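You operate a simulated robot arm through the tools that you are given. There is no shell and no other tool. Be economical: measure what you need, move in short steps, check, and stop when the job is done.

Carry out the task below with a simulated robot arm. There is one attempt and no reset: what you move stays moved.

Task
Plug the receiver in and test the printed number pad in the dock.
Fine: clamp it for the test; then open the clamp and lay the pad back on the bench.

The check looks at the end state, three seconds after you hand in, the way a careful person would. Anything else that was tipped, shoved, dropped, spilled or broken makes it a failure.

Robot
A 6-joint arm with a two-finger parallel gripper, fixed in place. Base frame: the origin is at the foot of the arm, x ahead of it, y to its left, z up. Readings come in mm, degrees, newtons and seconds.
Its first joint turns from -66.0 to 66.0 degrees. Payload 2.7 kg.
Tool frame: the origin (TCP) lies between the finger pads and is the grasp point; the fingertips stand 23 mm ahead of it; z points along the fingers, y is the line along which they close. The gripper opens to 94 mm. The fingers are 38 mm wide and 10 mm thick; the gripper's body (54 by 96 mm) begins 39 mm behind the TCP.
Orientation is that of the tool frame in the base frame, as a unit quaternion [x, y, z, w]. With the fingers straight down and closing along the base's y, the tool's x points along the base's -x, its y along +y and its z along -z.

Tools
- The arm moves only by the tool jog_arm. Its argument "rows" is a list of rows, each an object of numbers (a shift or turn left out is 0, a gripper value left out holds the last): "x", "y", "z": the shift along the tool's x, y, z in mm; "wx", "wy", "wz": the turn, a rotation vector about the tool's x, y, z in degrees. In form: [{"x": .., "y": .., "z": .., "wx": .., "wy": .., "wz": ..}, ...]. A call has 1 to 12 rows; each row is the pose to reach, as a shift and turn from the pose commanded when the call began, along the tool's axes at that moment. "claw" is the finger opening in mm, from 0 to 94, set as the call begins (left out, the last holds). Each row takes 0.2 s and may step no farther than 50 mm and 8.6 degrees from the row before; otherwise, or with a gripper value out of range, the whole call is refused. A pose out of reach is approached as far as the arm can. The call stops where the force on the tool passes 60 N (or 10 N more than at its start, if that is more) or the arm is blocked; 0.2 s more then pass. Each finger travels about 45 mm/s and halts on what it meets, pressing with about 29 N; the grip force reading is that of the motor and also rises with nothing between the fingers. The clock runs only during rows and for 0.2 s after the last one: add rows that repeat a pose to give the fingers time. It gives the time, the measured TCP pose, the force on the tool (base axes), the opening and the grip force at its end, in the units of the frame above (readings bear some noise), and new pictures: "pictures" is both (left out), scene, wrist or none.
- Cameras (640 x 400 px; columns grow to the right, rows downward): "scene" is fixed at [63.3, -415.7, 1410.2]; the picture's right is [0.84, -0.54, 0.00], its down [-0.36, -0.56, -0.75] and it looks along [0.40, 0.63, -0.66] (base axes); focal length 293 px, centre (320, 200). "wrist" rides on the gripper at [-39, 0, -44] in the tool frame; the picture's right is [0.00, -1.00, 0.00], its down [0.97, 0.00, -0.24] and it looks along [0.24, 0.00, 0.97] (tool axes); focal length 218 px, centre (320, 200). There is no depth. A picture from a camera that has moved, and an enlarged one, comes with that camera's place and axes in the base frame and with its lens. The place of the scene camera against the robot may be out by one fixed shift of up to 25 mm in any direction.
- enlarge(camera, box): a new picture of the part [left, top, right, bottom] of that camera's present view, enlarged. The clock stands still meanwhile.
- sign_off(): hands the job in; it is judged then, once.

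Work in short steps. Places have to be worked out from the pictures, the camera data and where the tool is seen: move nearer, look again, correct. Check each grasp and each placing, and mend what went wrong. You have 120 turns and 150 pictures in all, those below and enlarged ones among them. Open the gripper and draw the arm clear of the work before you hand the job in, unless the task says otherwise; then end with one line.

The tools are called by a JSON object that holds its "api" and its "payload". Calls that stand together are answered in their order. jog_arm: Moves the arm, as the interface text tells. Its arguments: {"type":"object","properties":{"rows":{"type":"array","items":{"type":"object","properties":{"x":{"type":"number"},"y":{"type":"number"},"z":{"type":"number"},"wx":{"type":"number"},"wy":{"type":"number"},"wz":{"type":"number"}}}},"claw":{"type":"number"},"pictures":{"type":"string","enum":["both","scene","wrist","none"]}},"required":["rows"]} The other tools are called the same way: enlarge (camera, box) takes an enlarged picture of a part of a camera's view; sign_off () hands the job in.

At the start:

```text
time: 0.0
tcp_pos: [402.1, 156.5, 1147.6]
tool_rot: [-0.001, 1.0, 0.0, -0.001]
ft_force: [0.8, -0.5, 0.1]
gripper_width: 93.8
gripper_force: 0.1
```

scene: 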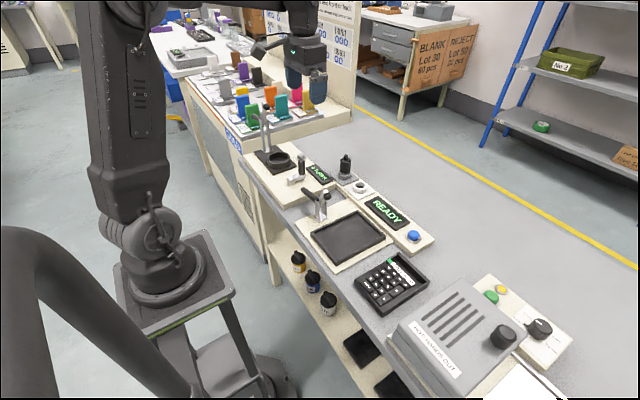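
wrist: 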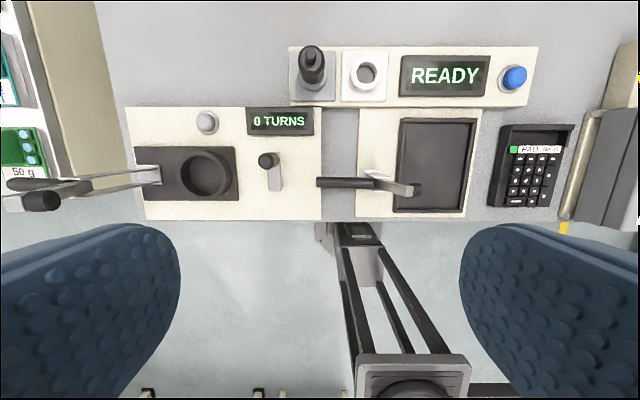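

The bench has a dock with a toggle clamp, a READY box with a plug and socket, and the pad. I'll look closer before moving.

{"api": "enlarge", "payload": {"camera": "wrist", "box": [280, 30, 600, 230]}}

{"api": "enlarge", "payload": {"camera": "scene", "box": [240, 130, 480, 320]}}

```text
2.00 times, centred on (440, 130) of wrist
camera zoom: at [440.2, 156.4, 1191.8], right [0.0, -1.0, 0.0], down [-0.97, 0.0, 0.24], along [-0.24, 0.0, -0.97], focal length 436 px, centre (80, 340)
```

zoom: 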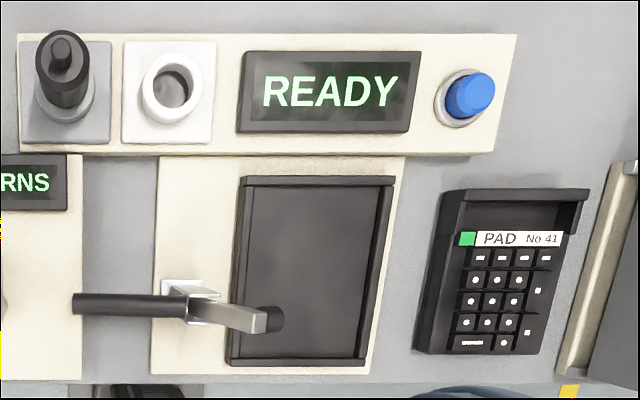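

```text
2.11 times, centred on (360, 225) of scene
camera zoom: at [63.3, -415.7, 1410.2], right [0.84, -0.54, 0.0], down [-0.36, -0.56, -0.75], along [0.4, 0.63, -0.66], focal length 617 px, centre (236, 147)
```

zoom: 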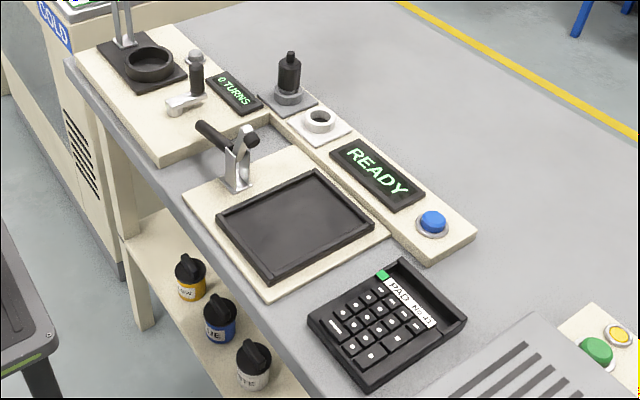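

By triangulating the two views, the bench comes out at about z≈820 here and the receiver top at about (531,168,924). I'll move part-way toward it to check reach and see better.

{"api": "jog_arm", "payload": {"rows": [{"x": -20, "y": -20, "z": 0}, {"x": -50, "y": -50, "z": 10}, {"x": -60, "y": -85, "z": 30}]}}

```text
time: 0.8
tcp_pos: [462.9, 70.1, 1115.8]
tool_rot: [-0.002, 1.0, -0.001, 0.0]
ft_force: [0.2, -0.9, -0.2]
gripper_width: 94.0
gripper_force: 0.1
camera wrist: at [501.1, 70.8, 1161.0], right [0.0, -1.0, 0.0], down [-0.97, 0.0, 0.24], along [-0.24, 0.0, -0.97], focal length 218 px, centre (320, 200)
```

scene: 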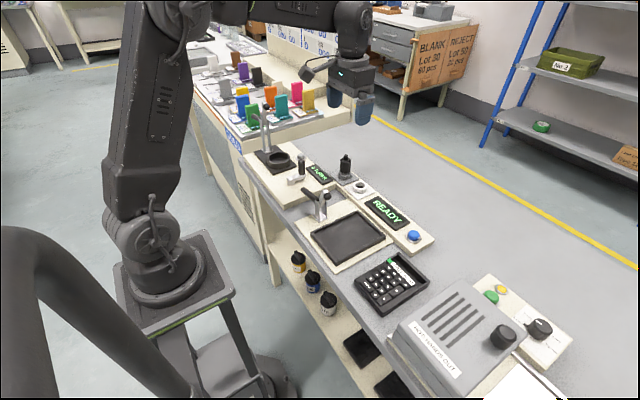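
wrist: 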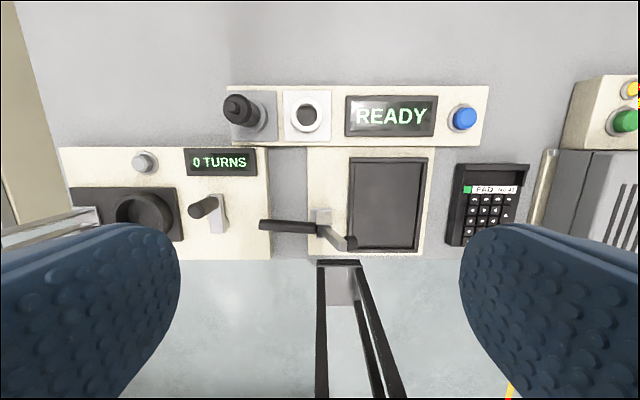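

The arm reaches this far fine. I'll zoom in on the clamp, dock and receiver from here.

{"api": "enlarge", "payload": {"camera": "wrist", "box": [215, 75, 375, 175]}}

{"api": "enlarge", "payload": {"camera": "wrist", "box": [250, 150, 410, 260]}}

{"api": "enlarge", "payload": {"camera": "scene", "box": [290, 140, 430, 240]}}

```text
4.00 times, centred on (295, 125) of wrist
camera zoom: at [501.1, 70.8, 1161.0], right [0.0, -1.0, 0.0], down [-0.97, 0.0, 0.24], along [-0.24, 0.0, -0.97], focal length 873 px, centre (420, 500)
```

zoom: 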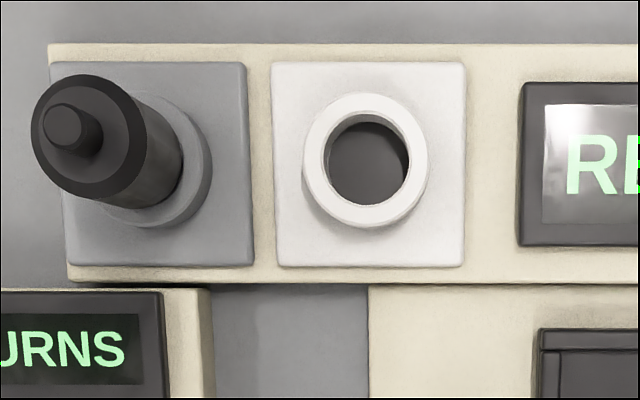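

```text
3.64 times, centred on (330, 205) of wrist
camera zoom: at [501.1, 70.8, 1161.0], right [0.0, -1.0, 0.0], down [-0.97, 0.0, 0.24], along [-0.24, 0.0, -0.97], focal length 794 px, centre (284, 182)
```

zoom: 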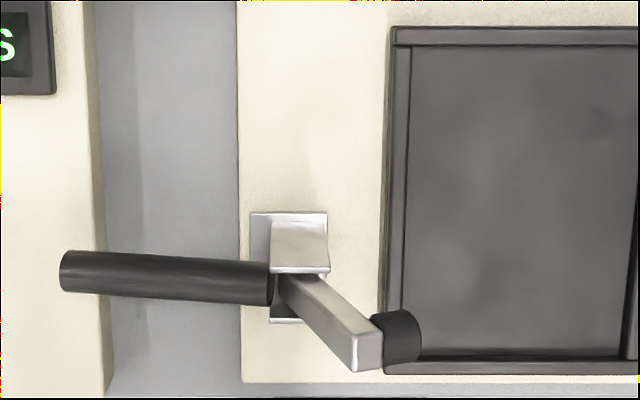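

```text
4.00 times, centred on (360, 190) of scene
camera zoom: at [63.3, -415.6, 1410.2], right [0.84, -0.54, 0.0], down [-0.36, -0.56, -0.75], along [0.4, 0.63, -0.66], focal length 1172 px, centre (160, 240)
```

zoom: 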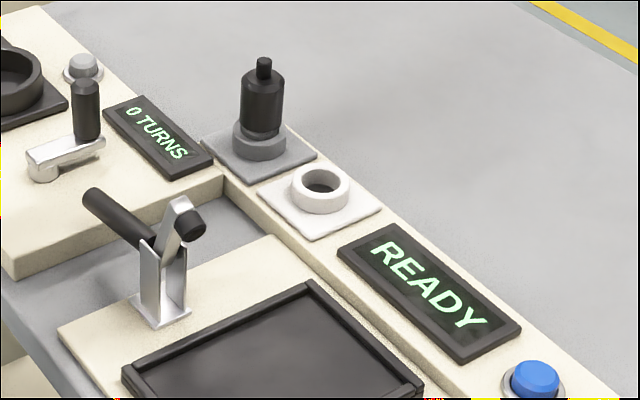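

From the two wrist views, the receiver top is at about (543.5,167,904) and the socket ring at about (542.5,89.5,840). The clamp is open. I'll go above the receiver.

{"api": "jog_arm", "payload": {"rows": [{"x": -25, "y": 30, "z": 0}, {"x": -50, "y": 60, "z": 20}, {"x": -70, "y": 90, "z": 50}, {"x": -80, "y": 97, "z": 90}, {"x": -80, "y": 97, "z": 90}]}}

```text
time: 2.0
tcp_pos: [541.5, 169.8, 1025.4]
tool_rot: [-0.001, 1.0, 0.001, 0.0]
ft_force: [0.2, 0.4, 0.3]
gripper_width: 93.7
gripper_force: 0.0
camera wrist: at [580.2, 168.4, 1070.5], right [0.0, -1.0, 0.0], down [-0.97, 0.0, 0.24], along [-0.24, 0.0, -0.97], focal length 218 px, centre (320, 200)
```

scene: 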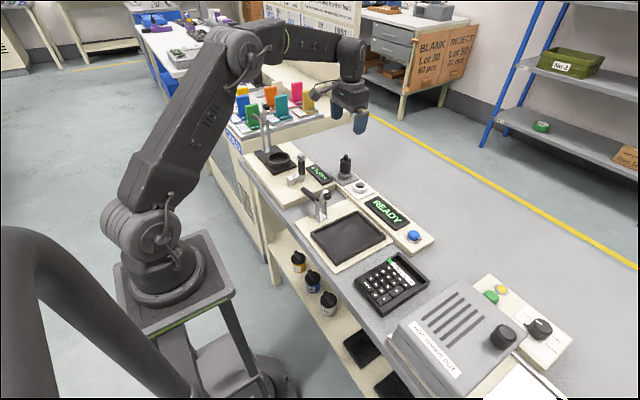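
wrist: 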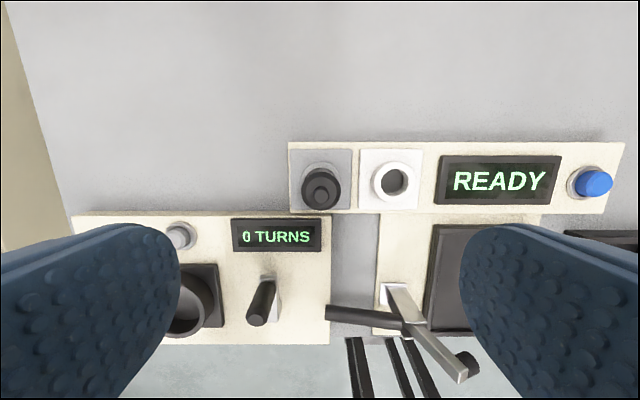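

{"api": "enlarge", "payload": {"camera": "wrist", "box": [280, 135, 440, 235]}}

```text
4.00 times, centred on (360, 185) of wrist
camera zoom: at [580.2, 168.4, 1070.5], right [0.0, -1.0, 0.0], down [-0.97, 0.0, 0.24], along [-0.24, 0.0, -0.97], focal length 873 px, centre (160, 260)
```

zoom: 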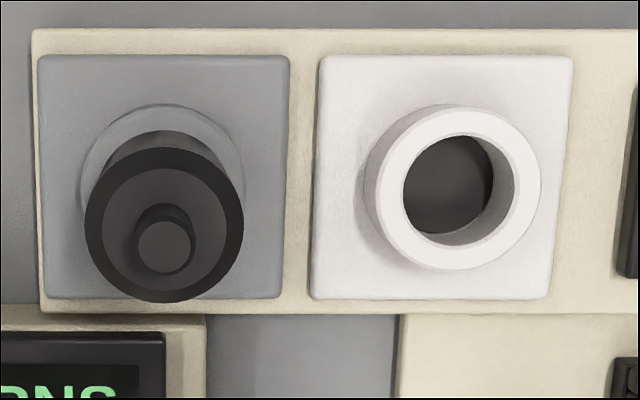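

The fresh view confirms the receiver at about (542.5,167.5) and the socket at (543,89.5). I'll descend to grip the body at TCP z≈882.

{"api": "jog_arm", "payload": {"rows": [{"z": 45}, {"z": 90}, {"z": 125}, {"z": 143}, {"z": 143}]}}

```text
time: 3.2
tcp_pos: [539.0, 168.8, 883.5]
tool_rot: [-0.001, 1.0, -0.001, 0.0]
ft_force: [-0.5, 0.1, -0.1]
gripper_width: 94.3
gripper_force: 0.1
camera wrist: at [577.8, 168.1, 929.3], right [0.0, -1.0, 0.0], down [-0.97, 0.0, 0.24], along [-0.24, 0.0, -0.97], focal length 218 px, centre (320, 200)
```

scene: 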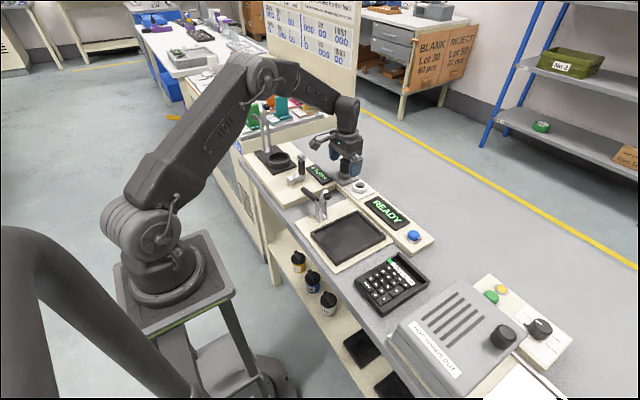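
wrist: 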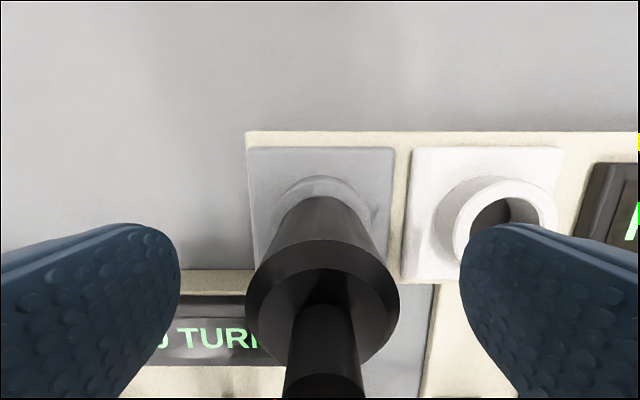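

The receiver is centred between the fingers. I'm closing on it.

{"api": "jog_arm", "payload": {"rows": [{"x": -2}, {"x": -2}, {"x": -2}, {"x": -2}, {"x": -2}, {"x": -2}], "claw": 20, "pictures": "wrist"}}

```text
time: 4.6
tcp_pos: [541.7, 168.2, 883.1]
tool_rot: [0.0, 1.0, 0.0, 0.0]
ft_force: [1.0, -5.0, 1.6]
gripper_width: 32.8
gripper_force: 29.3
camera wrist: at [581.2, 167.7, 929.3], right [0.0, -1.0, 0.0], down [-0.97, 0.0, 0.24], along [-0.24, 0.0, -0.97], focal length 218 px, centre (320, 200)
```

wrist: 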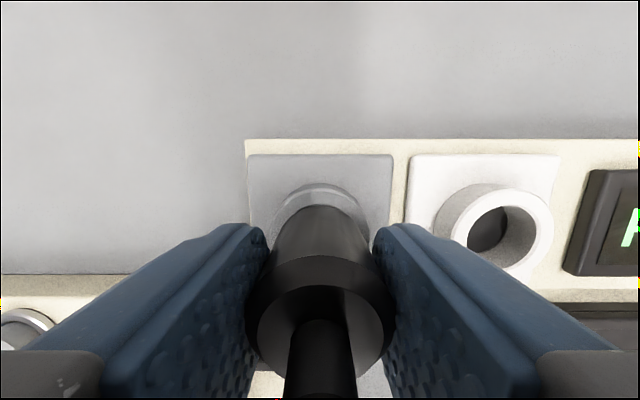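

Gripped at 32.8 mm with 29 N. I'm lifting straight up, slowly.

{"api": "jog_arm", "payload": {"rows": [{"z": -15}, {"z": -30}, {"z": -50}, {"z": -70}, {"z": -80}, {"z": -80}]}}

```text
time: 6.0
tcp_pos: [544.0, 168.6, 964.3]
tool_rot: [-0.001, 1.0, 0.0, 0.0]
ft_force: [-0.1, -1.0, -0.1]
gripper_width: 32.8
gripper_force: 28.6
camera wrist: at [582.9, 168.7, 1009.2], right [0.0, -1.0, 0.0], down [-0.97, 0.0, 0.24], along [-0.24, 0.0, -0.97], focal length 218 px, centre (320, 200)
```

scene: 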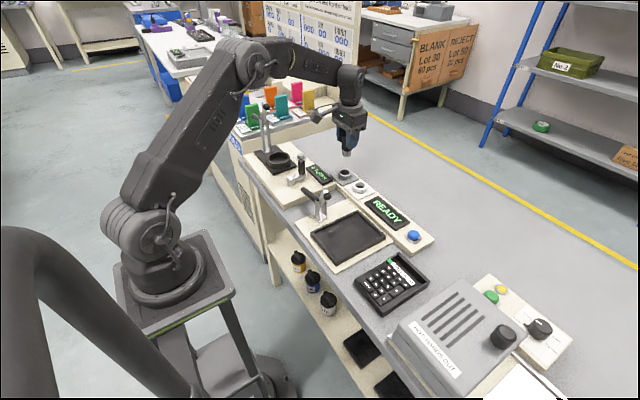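
wrist: 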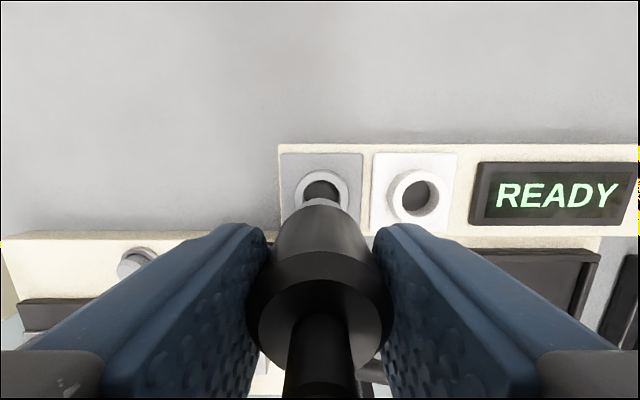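

Lifted, with the holder hole now showing. I'll zoom in to measure the holder-to-socket spacing and see the plug end.

{"api": "enlarge", "payload": {"camera": "wrist", "box": [270, 140, 470, 265]}}

{"api": "enlarge", "payload": {"camera": "scene", "box": [310, 110, 400, 200]}}

```text
3.20 times, centred on (370, 202) of wrist
camera zoom: at [582.9, 168.7, 1009.2], right [0.0, -1.0, 0.0], down [-0.97, 0.0, 0.24], along [-0.24, 0.0, -0.97], focal length 698 px, centre (160, 192)
```

zoom: 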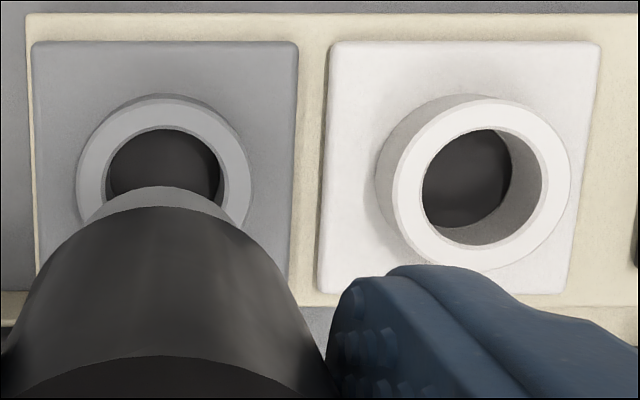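

```text
4.44 times, centred on (355, 155) of scene
camera zoom: at [63.3, -415.7, 1410.2], right [0.84, -0.54, 0.0], down [-0.36, -0.56, -0.75], along [0.4, 0.63, -0.66], focal length 1302 px, centre (164, 400)
```

zoom: 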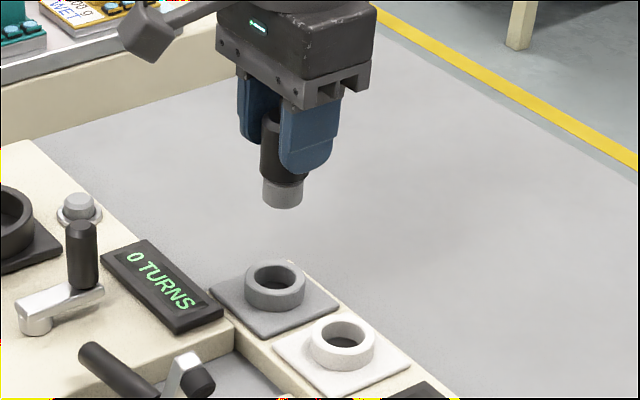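

The plug end is a plain round metal tip. I'll shift to the socket at the same height and compare the ring's place in the picture with the holder's (ring centre column ~321.4).

{"api": "jog_arm", "payload": {"rows": [{"y": -30}, {"y": -60}, {"y": -79}, {"y": -79}], "pictures": "wrist"}}

{"api": "enlarge", "payload": {"camera": "wrist", "box": [270, 140, 470, 265]}}

```text
time: 7.0
tcp_pos: [544.4, 91.3, 962.6]
tool_rot: [-0.001, 1.0, 0.0, 0.001]
ft_force: [0.2, 0.9, -0.1]
gripper_width: 33.0
gripper_force: 29.6
camera wrist: at [582.0, 91.1, 1008.3], right [0.0, -1.0, 0.0], down [-0.97, 0.0, 0.24], along [-0.24, 0.0, -0.97], focal length 218 px, centre (320, 200)
```

wrist: 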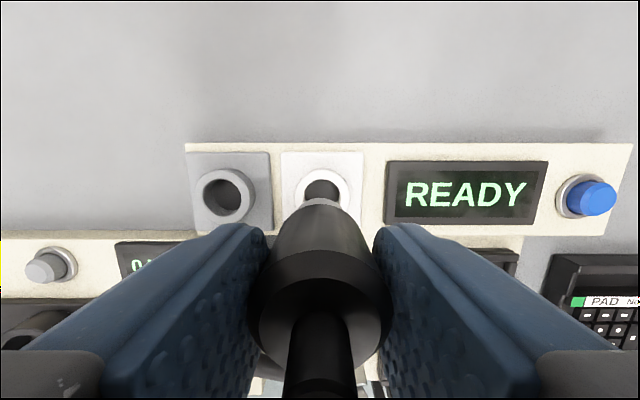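

```text
3.20 times, centred on (370, 202) of wrist
camera zoom: at [582.0, 91.1, 1008.3], right [0.0, -1.0, 0.0], down [-0.97, 0.0, 0.24], along [-0.24, 0.0, -0.97], focal length 698 px, centre (160, 192)
```

zoom: 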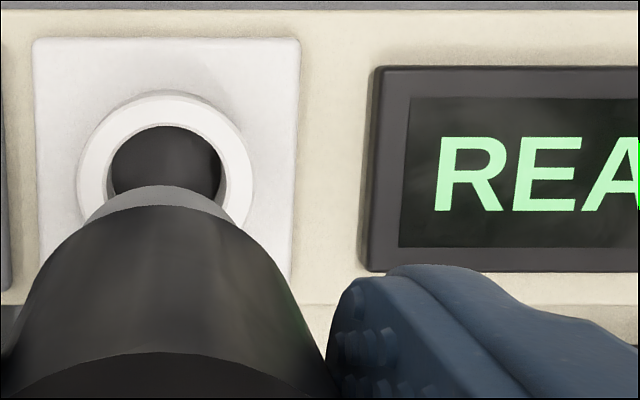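

The ring sits within half a mm of the reference place, so I'll correct x by 0.7 and y by 0.4. Then I'll insert slowly to the original depth of 80 mm down.

{"api": "jog_arm", "payload": {"rows": [{"x": -0.7, "y": -0.4, "z": 20}, {"x": -0.7, "y": -0.4, "z": 40}, {"x": -0.7, "y": -0.4, "z": 50}, {"x": -0.7, "y": -0.4, "z": 58}, {"x": -0.7, "y": -0.4, "z": 64}, {"x": -0.7, "y": -0.4, "z": 69}, {"x": -0.7, "y": -0.4, "z": 73}, {"x": -0.7, "y": -0.4, "z": 77}, {"x": -0.7, "y": -0.4, "z": 80}, {"x": -0.7, "y": -0.4, "z": 80}]}}

```text
time: 8.9
tcp_pos: [547.9, 89.5, 895.4]
tool_rot: [-0.001, 1.0, 0.001, 0.007]
ft_force: [-1.7, -1.0, 5.7]
gripper_width: 32.8
gripper_force: 28.7
stopped in row 9: the force on the tool passed its limit (the readings are from after the stop); the commanded pose is now the measured one
camera wrist: at [585.8, 89.5, 940.7], right [0.0, -1.0, 0.0], down [-0.97, 0.0, 0.23], along [-0.23, 0.0, -0.97], focal length 218 px, centre (320, 200)
```

scene: 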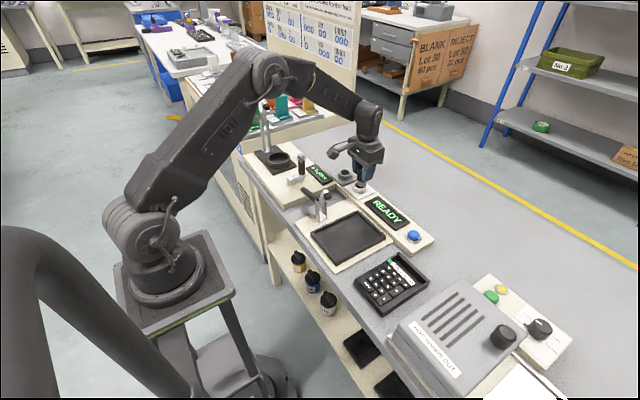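
wrist: 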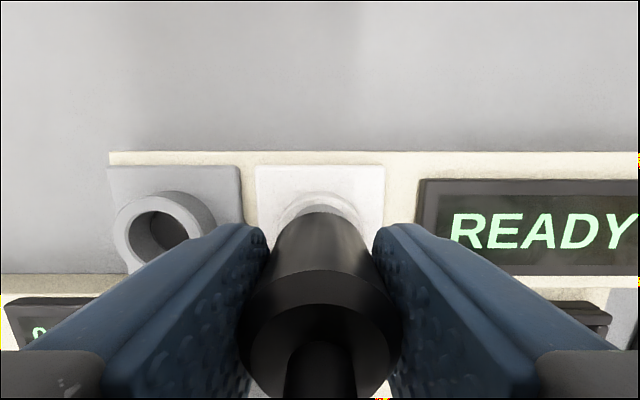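

It stopped 12 mm short, so the tip may have caught on the rim. I'll zoom in to see.

{"api": "enlarge", "payload": {"camera": "wrist", "box": [230, 150, 410, 290]}}

{"api": "enlarge", "payload": {"camera": "scene", "box": [320, 130, 400, 210]}}

```text
2.86 times, centred on (320, 220) of wrist
camera zoom: at [585.8, 89.5, 940.7], right [0.0, -1.0, 0.0], down [-0.97, 0.0, 0.23], along [-0.23, 0.0, -0.97], focal length 624 px, centre (320, 143)
```

zoom: 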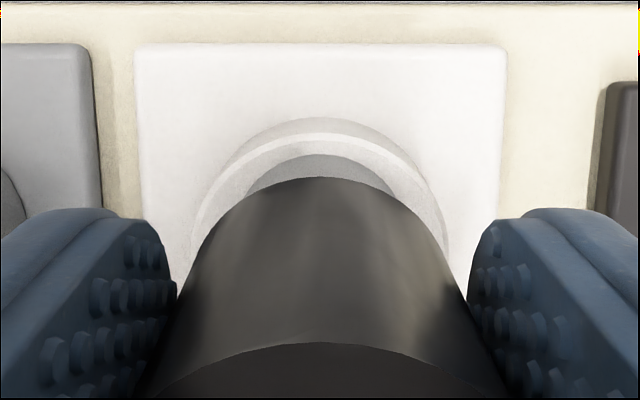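

```text
5.00 times, centred on (360, 170) of scene
camera zoom: at [63.2, -415.7, 1410.2], right [0.84, -0.54, 0.0], down [-0.36, -0.56, -0.75], along [0.4, 0.63, -0.66], focal length 1464 px, centre (120, 350)
```

zoom: 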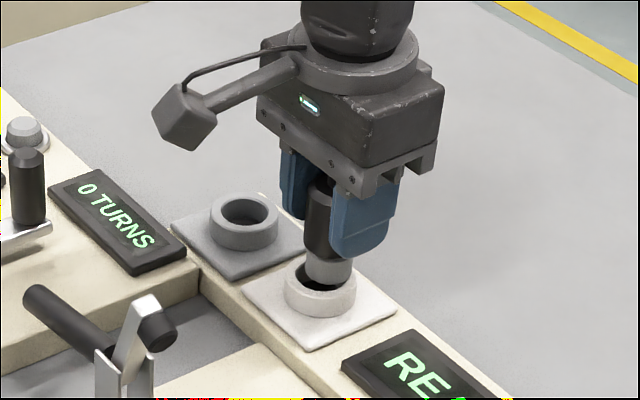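

The plug is sitting on the far (+x) rim, and the hole shows on the near side. I'll raise it 10 mm, shift toward −x, and average the pose readings.

{"api": "jog_arm", "payload": {"rows": [{"x": 2, "z": -6}, {"x": 4, "z": -12}, {"x": 4, "z": -12, "wy": -0.8}, {"x": 4, "z": -12, "wy": -0.8}], "pictures": "none"}}

{"api": "jog_arm", "payload": {"rows": [{"x": 0}], "pictures": "none"}}

{"api": "jog_arm", "payload": {"rows": [{"x": 0}], "pictures": "both"}}

```text
time: 9.9
tcp_pos: [542.6, 90.7, 906.2]
tool_rot: [-0.001, 1.0, 0.001, 0.014]
ft_force: [-0.9, 0.1, -0.2]
gripper_width: 32.9
gripper_force: 28.9
```

```text
time: 10.3
tcp_pos: [542.0, 89.2, 906.5]
tool_rot: [-0.001, 1.0, 0.002, 0.013]
ft_force: [-0.1, -0.8, -1.1]
gripper_width: 32.9
gripper_force: 29.0
```

```text
time: 10.7
tcp_pos: [543.1, 90.6, 906.2]
tool_rot: [-0.001, 1.0, 0.001, 0.012]
ft_force: [0.6, -0.3, -0.2]
gripper_width: 33.0
gripper_force: 28.9
camera wrist: at [580.4, 89.3, 951.8], right [0.0, -1.0, 0.0], down [-0.98, 0.0, 0.22], along [-0.22, 0.0, -0.98], focal length 218 px, centre (320, 200)
```

scene: 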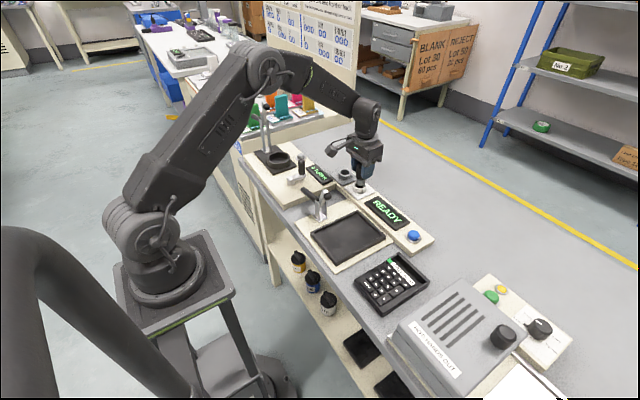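
wrist: 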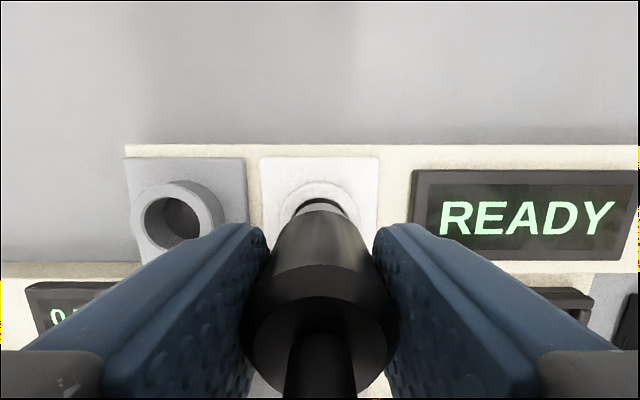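

My tilt correction went the wrong way: it's now at about 1.5°. I'll undo it and look again.

{"api": "jog_arm", "payload": {"rows": [{"wy": 0.8, "z": -5}, {"wy": 1.5, "z": -10}, {"wy": 1.5, "z": -10}], "pictures": "wrist"}}

{"api": "enlarge", "payload": {"camera": "wrist", "box": [240, 140, 400, 400]}}

{"api": "enlarge", "payload": {"camera": "scene", "box": [320, 130, 400, 210]}}

```text
time: 11.5
tcp_pos: [544.0, 89.7, 914.9]
tool_rot: [-0.001, 1.0, 0.001, -0.001]
ft_force: [-0.1, -0.8, -0.5]
gripper_width: 32.8
gripper_force: 29.0
camera wrist: at [581.4, 89.5, 960.5], right [0.0, -1.0, 0.0], down [-0.97, 0.0, 0.24], along [-0.24, 0.0, -0.97], focal length 218 px, centre (320, 200)
```

wrist: 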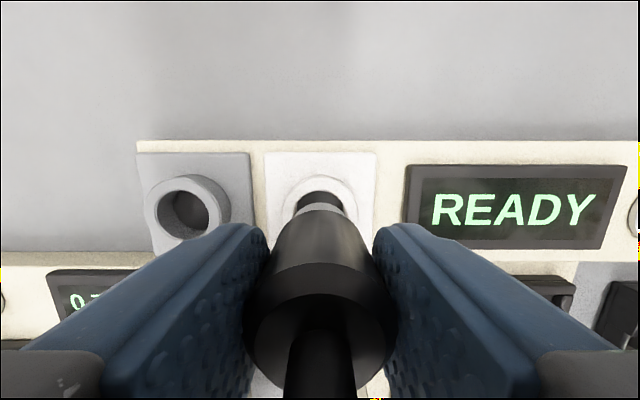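

```text
1.54 times, centred on (320, 270) of wrist
camera zoom: at [581.4, 89.5, 960.5], right [0.0, -1.0, 0.0], down [-0.97, 0.0, 0.24], along [-0.24, 0.0, -0.97], focal length 336 px, centre (320, 92)
```

zoom: 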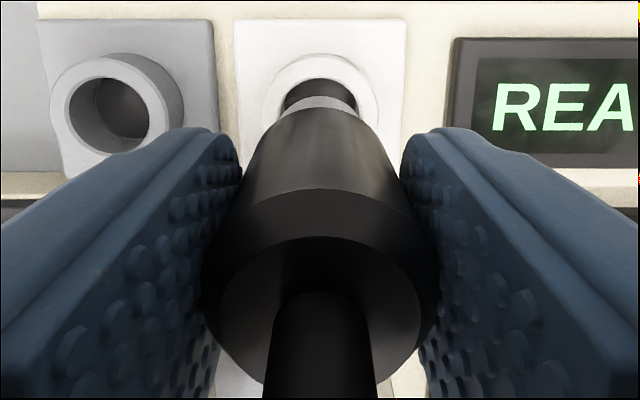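

```text
5.00 times, centred on (360, 170) of scene
camera zoom: at [63.3, -415.6, 1410.2], right [0.84, -0.54, 0.0], down [-0.36, -0.56, -0.75], along [0.4, 0.63, -0.66], focal length 1464 px, centre (120, 350)
```

zoom: 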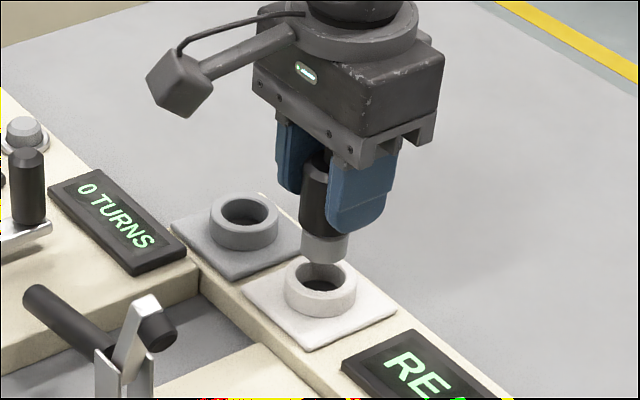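

In the scene view, the plug's axis now lines up with the ring. I'll lower until just above contact (TCP ~899) and check before inserting.

{"api": "jog_arm", "payload": {"rows": [{"z": 8}, {"z": 15.5}, {"z": 15.5}], "pictures": "wrist"}}

{"api": "enlarge", "payload": {"camera": "scene", "box": [340, 150, 380, 190]}}

{"api": "enlarge", "payload": {"camera": "wrist", "box": [260, 150, 380, 250]}}

```text
time: 12.3
tcp_pos: [541.4, 90.4, 900.4]
tool_rot: [0.0, 1.0, 0.001, 0.0]
ft_force: [-0.1, 0.4, -0.6]
gripper_width: 32.8
gripper_force: 29.2
camera wrist: at [581.3, 90.0, 945.8], right [0.0, -1.0, 0.0], down [-0.97, 0.0, 0.24], along [-0.24, 0.0, -0.97], focal length 218 px, centre (320, 200)
```

wrist: 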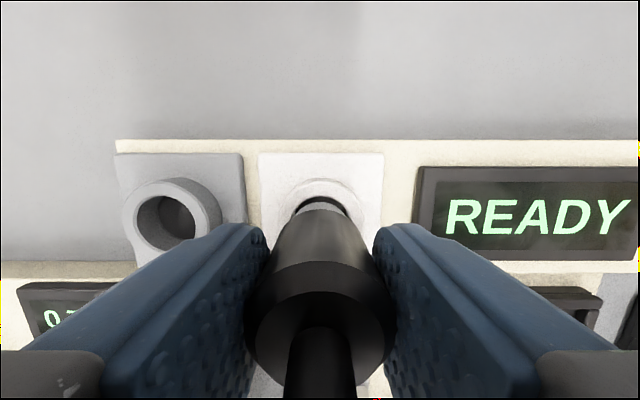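

```text
10.00 times, centred on (360, 170) of scene
camera zoom: at [63.3, -415.6, 1410.2], right [0.84, -0.54, 0.0], down [-0.36, -0.56, -0.75], along [0.4, 0.63, -0.66], focal length 2929 px, centre (-80, 500)
```

zoom: 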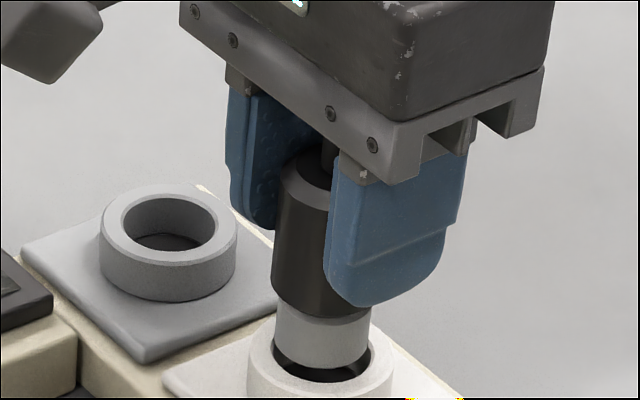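

```text
4.00 times, centred on (320, 200) of wrist
camera zoom: at [581.3, 90.0, 945.8], right [0.0, -1.0, 0.0], down [-0.97, 0.0, 0.24], along [-0.24, 0.0, -0.97], focal length 873 px, centre (320, 200)
```

zoom: 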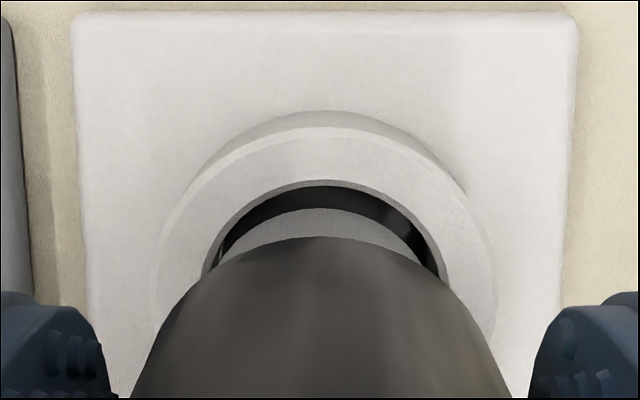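

The plug now looks concentric with the hole in both views. I'll insert in small steps.

{"api": "jog_arm", "payload": {"rows": [{"z": 4}, {"z": 7}, {"z": 10}, {"z": 13}, {"z": 16}, {"z": 18}, {"z": 20}], "pictures": "wrist"}}

{"api": "enlarge", "payload": {"camera": "scene", "box": [330, 150, 390, 200]}}

```text
time: 13.9
tcp_pos: [542.0, 88.8, 881.8]
tool_rot: [0.0, 1.0, 0.001, -0.001]
ft_force: [-5.2, -3.7, 16.6]
gripper_width: 32.8
gripper_force: 28.8
camera wrist: at [581.0, 89.5, 927.9], right [0.0, -1.0, 0.0], down [-0.97, 0.0, 0.24], along [-0.24, 0.0, -0.97], focal length 218 px, centre (320, 200)
```

wrist: 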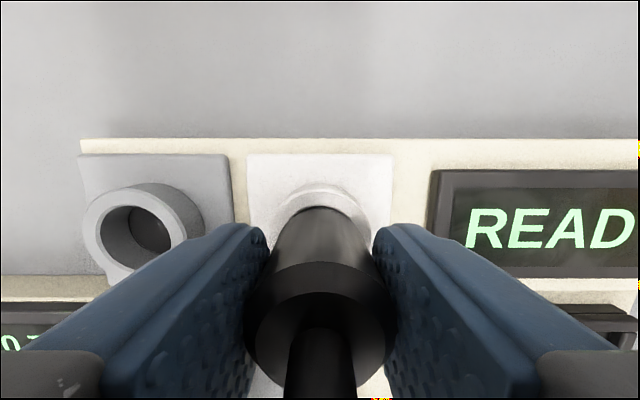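

```text
8.00 times, centred on (360, 175) of scene
camera zoom: at [62.8, -415.8, 1410.2], right [0.84, -0.54, 0.0], down [-0.36, -0.56, -0.75], along [0.41, 0.63, -0.66], focal length 2343 px, centre (0, 400)
```

zoom: 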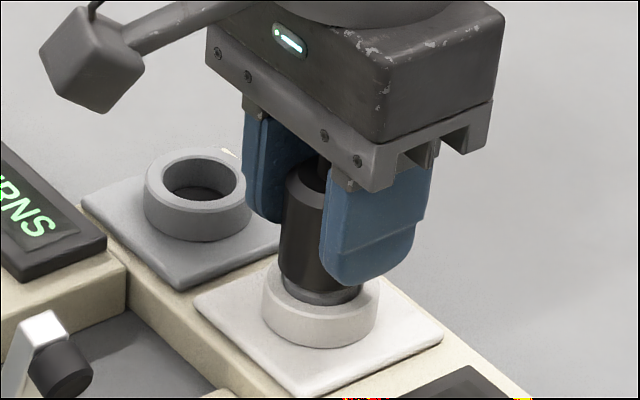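

It's in the hole with a thin band of metal still showing. I'll push a little deeper until it seats.

{"api": "jog_arm", "payload": {"rows": [{"z": 1.5}, {"z": 3}, {"z": 4.5}, {"z": 6}], "pictures": "none"}}

{"api": "enlarge", "payload": {"camera": "scene", "box": [330, 150, 390, 200]}}

```text
time: 14.9
tcp_pos: [542.6, 89.0, 880.0]
tool_rot: [0.0, 1.0, 0.001, 0.004]
ft_force: [-14.1, -3.3, 44.7]
gripper_width: 32.8
gripper_force: 29.3
```

```text
8.00 times, centred on (360, 175) of scene
camera zoom: at [62.2, -415.9, 1410.2], right [0.84, -0.54, 0.0], down [-0.36, -0.56, -0.75], along [0.41, 0.63, -0.66], focal length 2343 px, centre (0, 400)
```

zoom: 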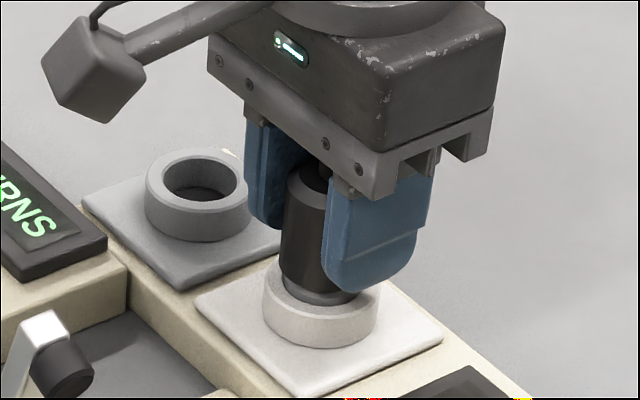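

Force rose to 45 N with little travel, so it is either seated or nearly so. I'll release and inspect.

{"api": "jog_arm", "payload": {"rows": [{"z": -2}, {"z": -2}, {"z": -2}, {"z": -2}, {"z": -2}], "claw": 70, "pictures": "none"}}

{"api": "jog_arm", "payload": {"rows": [{"z": -30}, {"z": -70}, {"z": -100}, {"z": -100}], "pictures": "wrist"}}

{"api": "enlarge", "payload": {"camera": "scene", "box": [330, 140, 410, 220]}}

```text
time: 16.1
tcp_pos: [543.1, 89.3, 876.0]
tool_rot: [-0.001, 1.0, 0.001, 0.0]
ft_force: [0.0, 0.5, -0.5]
gripper_width: 70.2
gripper_force: 0.0
```

```text
time: 17.1
tcp_pos: [540.4, 89.6, 977.1]
tool_rot: [-0.001, 1.0, 0.001, 0.0]
ft_force: [0.4, 0.2, -1.3]
gripper_width: 69.9
gripper_force: 0.1
camera wrist: at [579.4, 89.3, 1021.4], right [0.0, -1.0, 0.0], down [-0.97, 0.0, 0.24], along [-0.24, 0.0, -0.97], focal length 218 px, centre (320, 200)
```

wrist: 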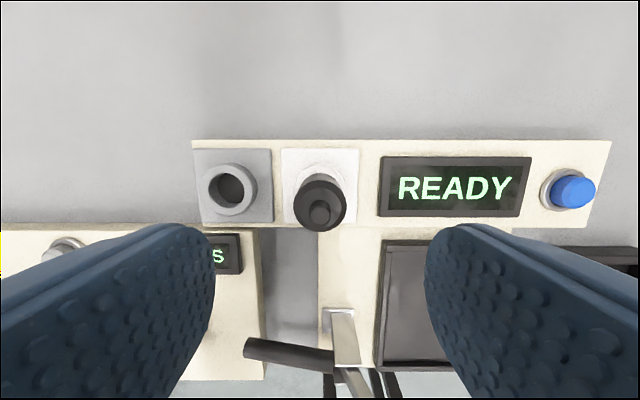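

```text
5.00 times, centred on (370, 180) of scene
camera zoom: at [63.3, -415.7, 1410.2], right [0.84, -0.54, 0.0], down [-0.36, -0.56, -0.75], along [0.4, 0.63, -0.66], focal length 1464 px, centre (70, 300)
```

zoom: 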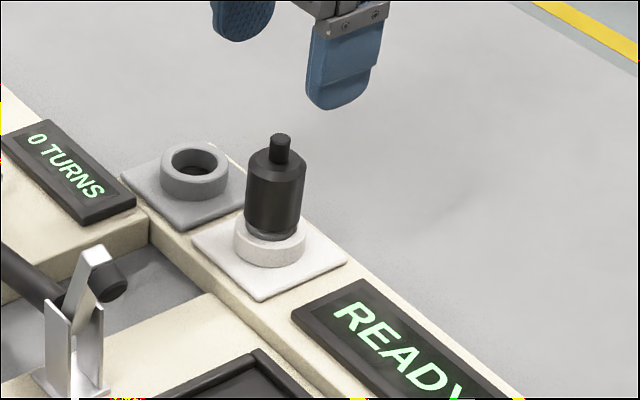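

{"api": "enlarge", "payload": {"camera": "wrist", "box": [190, 140, 370, 240]}}

{"api": "enlarge", "payload": {"camera": "scene", "box": [345, 155, 385, 195]}}

```text
3.56 times, centred on (280, 190) of wrist
camera zoom: at [579.4, 89.3, 1021.4], right [0.0, -1.0, 0.0], down [-0.97, 0.0, 0.24], along [-0.24, 0.0, -0.97], focal length 776 px, centre (462, 236)
```

zoom: 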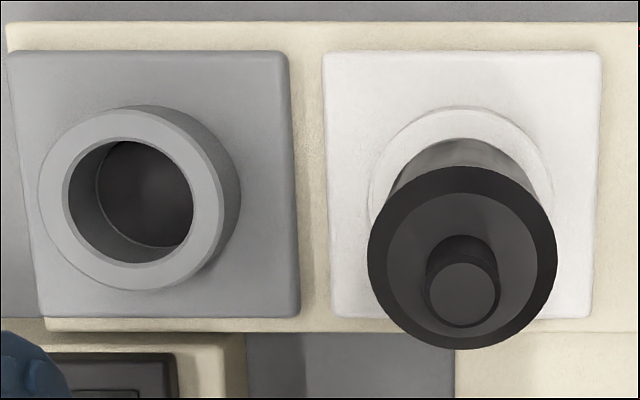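

```text
10.00 times, centred on (365, 175) of scene
camera zoom: at [63.3, -415.7, 1410.2], right [0.84, -0.54, 0.0], down [-0.36, -0.56, -0.75], along [0.4, 0.63, -0.66], focal length 2929 px, centre (-130, 450)
```

zoom: 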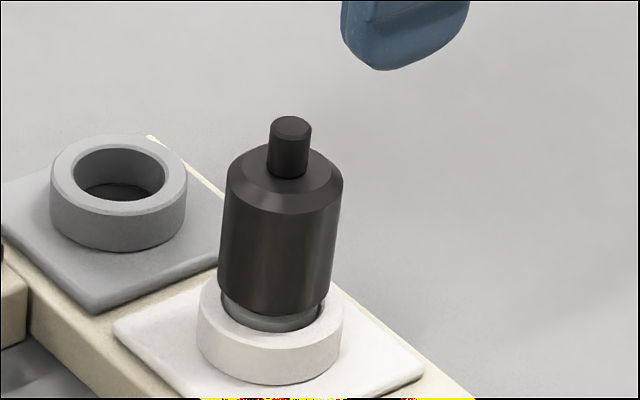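

The plug stands upright in the socket but may be about 4 mm proud. I'll close the fingers and press straight down on its top to seat it.

{"api": "jog_arm", "payload": {"rows": [{"x": -1}, {"x": -1}, {"x": -1}, {"x": -1}, {"x": -1, "z": 20}, {"x": -1, "z": 35}, {"x": -1, "z": 40}], "claw": 0, "pictures": "wrist"}}

```text
time: 18.7
tcp_pos: [544.5, 90.1, 937.5]
tool_rot: [-0.001, 1.0, 0.0, -0.001]
ft_force: [-0.1, -0.3, 0.1]
gripper_width: 0.0
gripper_force: 29.1
camera wrist: at [582.0, 90.1, 982.0], right [0.0, -1.0, 0.0], down [-0.97, 0.0, 0.24], along [-0.24, 0.0, -0.97], focal length 218 px, centre (320, 200)
```

wrist: 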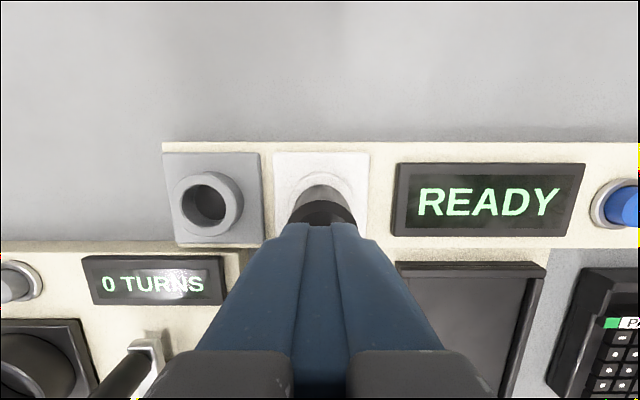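

Tips are at about z=914, over the nub. I'll press down in 1–1.5 mm steps.

{"api": "jog_arm", "payload": {"rows": [{"z": 3}, {"z": 5}, {"z": 6.5}, {"z": 8}, {"z": 9.5}, {"z": 11}, {"z": 12.5}, {"z": 14}, {"z": 15.5}, {"z": 17}], "pictures": "none"}}

{"api": "enlarge", "payload": {"camera": "scene", "box": [345, 155, 385, 195]}}

```text
time: 20.9
tcp_pos: [544.1, 89.3, 919.5]
tool_rot: [-0.001, 1.0, 0.001, 0.0]
ft_force: [0.4, 0.4, 0.1]
gripper_width: 0.0
gripper_force: 29.2
```

```text
10.00 times, centred on (365, 175) of scene
camera zoom: at [63.3, -415.7, 1410.2], right [0.84, -0.54, 0.0], down [-0.36, -0.56, -0.75], along [0.4, 0.63, -0.66], focal length 2929 px, centre (-130, 450)
```

zoom: 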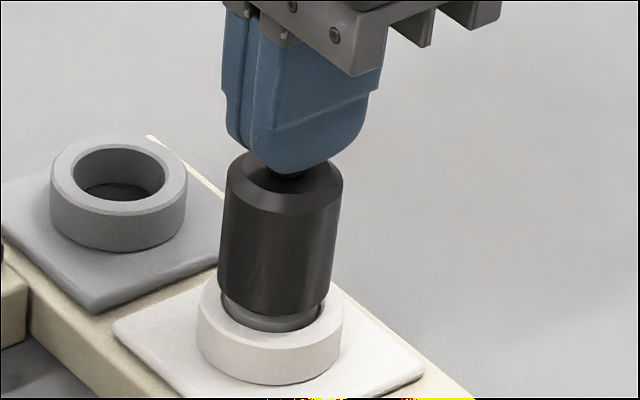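

No contact yet with the tips at about 896.5. I'll keep going down.

{"api": "jog_arm", "payload": {"rows": [{"z": 1}, {"z": 2}, {"z": 3}, {"z": 4}, {"z": 5}, {"z": 6}, {"z": 7}, {"z": 8}, {"z": 9}, {"z": 10}], "pictures": "none"}}

{"api": "enlarge", "payload": {"camera": "scene", "box": [345, 155, 385, 195]}}

```text
time: 23.1
tcp_pos: [545.2, 90.8, 913.9]
tool_rot: [-0.001, 1.0, 0.001, 0.003]
ft_force: [-16.3, 1.7, 45.7]
gripper_width: 0.0
gripper_force: 28.9
```

```text
10.00 times, centred on (365, 175) of scene
camera zoom: at [62.1, -415.7, 1410.3], right [0.84, -0.54, 0.0], down [-0.36, -0.56, -0.75], along [0.41, 0.63, -0.66], focal length 2929 px, centre (-130, 450)
```

zoom: 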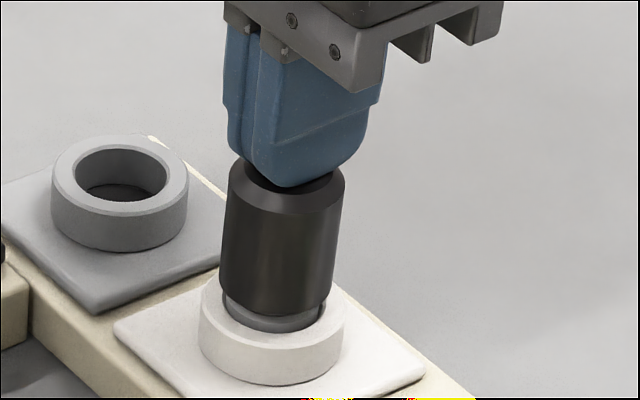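

It doesn't move under 46 N, and its height relative to the ring matches how it sat in the holder, so it's seated. I'll retreat upward and move over to view the dock and pad.

{"api": "jog_arm", "payload": {"rows": [{"z": -30}, {"z": -80}, {"x": 20, "y": -40, "z": -120}, {"x": 40, "y": -80, "z": -150}, {"x": 60, "y": -120, "z": -170}, {"x": 60, "y": -140, "z": -170}, {"x": 60, "y": -140, "z": -170}], "claw": 94}}

```text
refused: row 3 steps farther than a row can; nothing moved
```

{"api": "jog_arm", "payload": {"rows": [{"z": -30}, {"z": -75}, {"z": -120}, {"x": 20, "y": -35, "z": -145}, {"x": 40, "y": -70, "z": -165}, {"x": 60, "y": -110, "z": -170}, {"x": 60, "y": -140, "z": -170}, {"x": 60, "y": -140, "z": -170}], "claw": 94}}

```text
time: 24.9
tcp_pos: [484.5, -49.4, 1079.4]
tool_rot: [-0.001, 1.0, 0.001, -0.001]
ft_force: [0.8, 0.0, 0.3]
gripper_width: 94.3
gripper_force: 0.1
camera wrist: at [523.8, -50.4, 1124.8], right [0.0, -1.0, 0.0], down [-0.97, 0.0, 0.24], along [-0.24, 0.0, -0.97], focal length 218 px, centre (320, 200)
```

scene: 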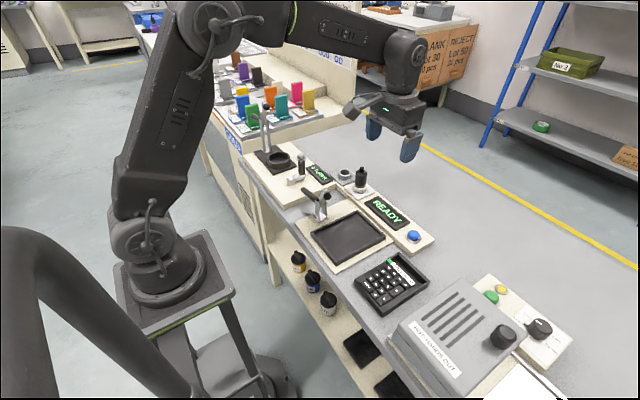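
wrist: 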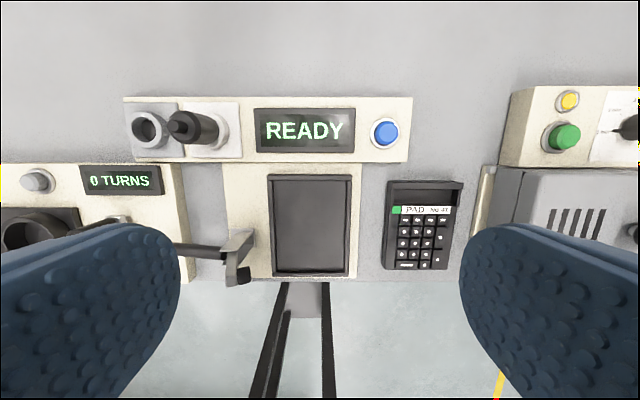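

{"api": "enlarge", "payload": {"camera": "wrist", "box": [210, 160, 370, 290]}}

{"api": "enlarge", "payload": {"camera": "wrist", "box": [340, 160, 500, 290]}}

{"api": "enlarge", "payload": {"camera": "scene", "box": [340, 235, 440, 325]}}

{"api": "enlarge", "payload": {"camera": "scene", "box": [285, 170, 395, 280]}}

```text
3.08 times, centred on (290, 225) of wrist
camera zoom: at [523.8, -50.4, 1124.8], right [0.0, -1.0, 0.0], down [-0.97, 0.0, 0.24], along [-0.24, 0.0, -0.97], focal length 672 px, centre (412, 123)
```

zoom: 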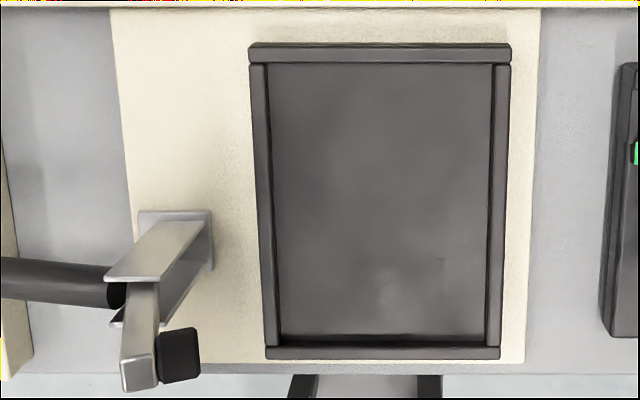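

```text
3.08 times, centred on (420, 225) of wrist
camera zoom: at [523.8, -50.4, 1124.8], right [0.0, -1.0, 0.0], down [-0.97, 0.0, 0.24], along [-0.24, 0.0, -0.97], focal length 672 px, centre (12, 123)
```

zoom: 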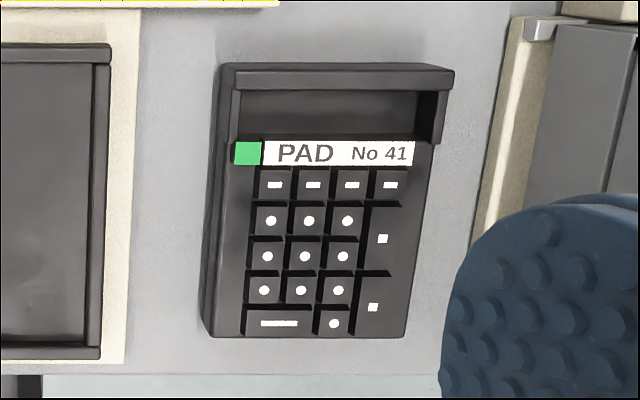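

```text
4.44 times, centred on (390, 280) of scene
camera zoom: at [63.2, -415.7, 1410.2], right [0.84, -0.54, 0.0], down [-0.36, -0.56, -0.75], along [0.4, 0.63, -0.66], focal length 1302 px, centre (9, -156)
```

zoom: 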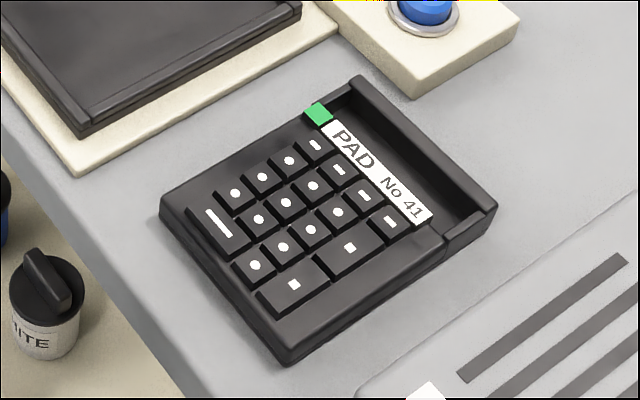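

```text
3.64 times, centred on (340, 225) of scene
camera zoom: at [63.2, -415.7, 1410.2], right [0.84, -0.54, 0.0], down [-0.36, -0.56, -0.75], along [0.4, 0.63, -0.66], focal length 1065 px, centre (247, 109)
```

zoom: 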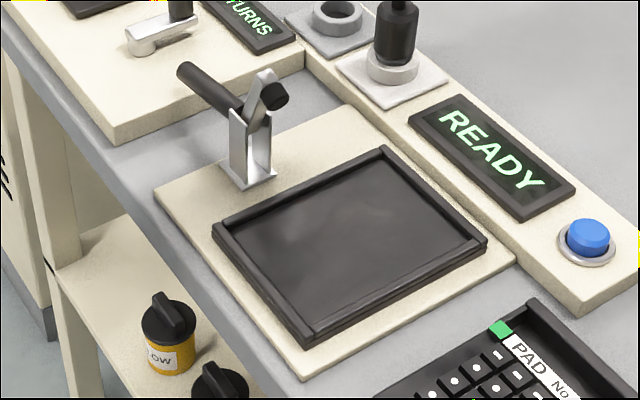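

The receiver is plugged in. The pad is roughly 94–98 mm wide, too wide for the gripper, but it has a raised hood wall at its +x edge with a recess behind it. I'll turn the gripper 90° (camera toward +y) to pinch that wall, and go above it.

{"api": "jog_arm", "payload": {"rows": [{"wz": -8, "y": -10}, {"wz": -16, "y": -25}, {"wz": -24, "y": -45}, {"wz": -32, "y": -65}, {"wz": -40, "y": -85}, {"wz": -48, "y": -105}, {"wz": -56, "y": -125}, {"wz": -64, "y": -139, "x": 5}, {"wz": -72, "y": -139, "x": 12}, {"wz": -80, "y": -139, "x": 12}, {"wz": -88, "y": -139, "x": 12}, {"wz": -90, "y": -139, "x": 12, "z": 10}]}}

```text
time: 27.5
tcp_pos: [471.1, -188.6, 1070.5]
tool_rot: [0.708, -0.706, -0.001, 0.0]
ft_force: [-0.2, -0.3, -0.4]
gripper_width: 93.9
gripper_force: 0.1
camera wrist: at [471.8, -151.2, 1114.0], right [1.0, 0.0, 0.0], down [0.0, -0.97, 0.24], along [0.0, -0.24, -0.97], focal length 218 px, centre (320, 200)
```

scene: 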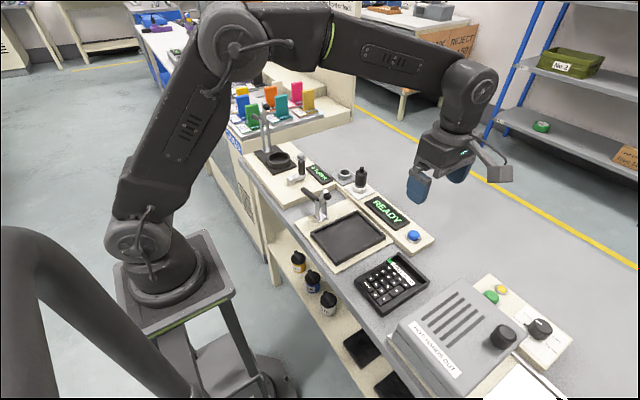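
wrist: 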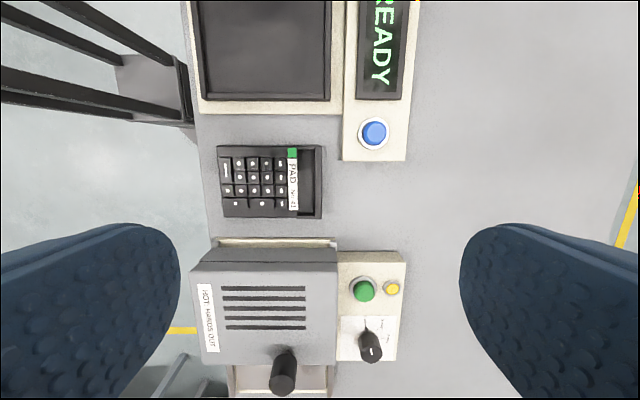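

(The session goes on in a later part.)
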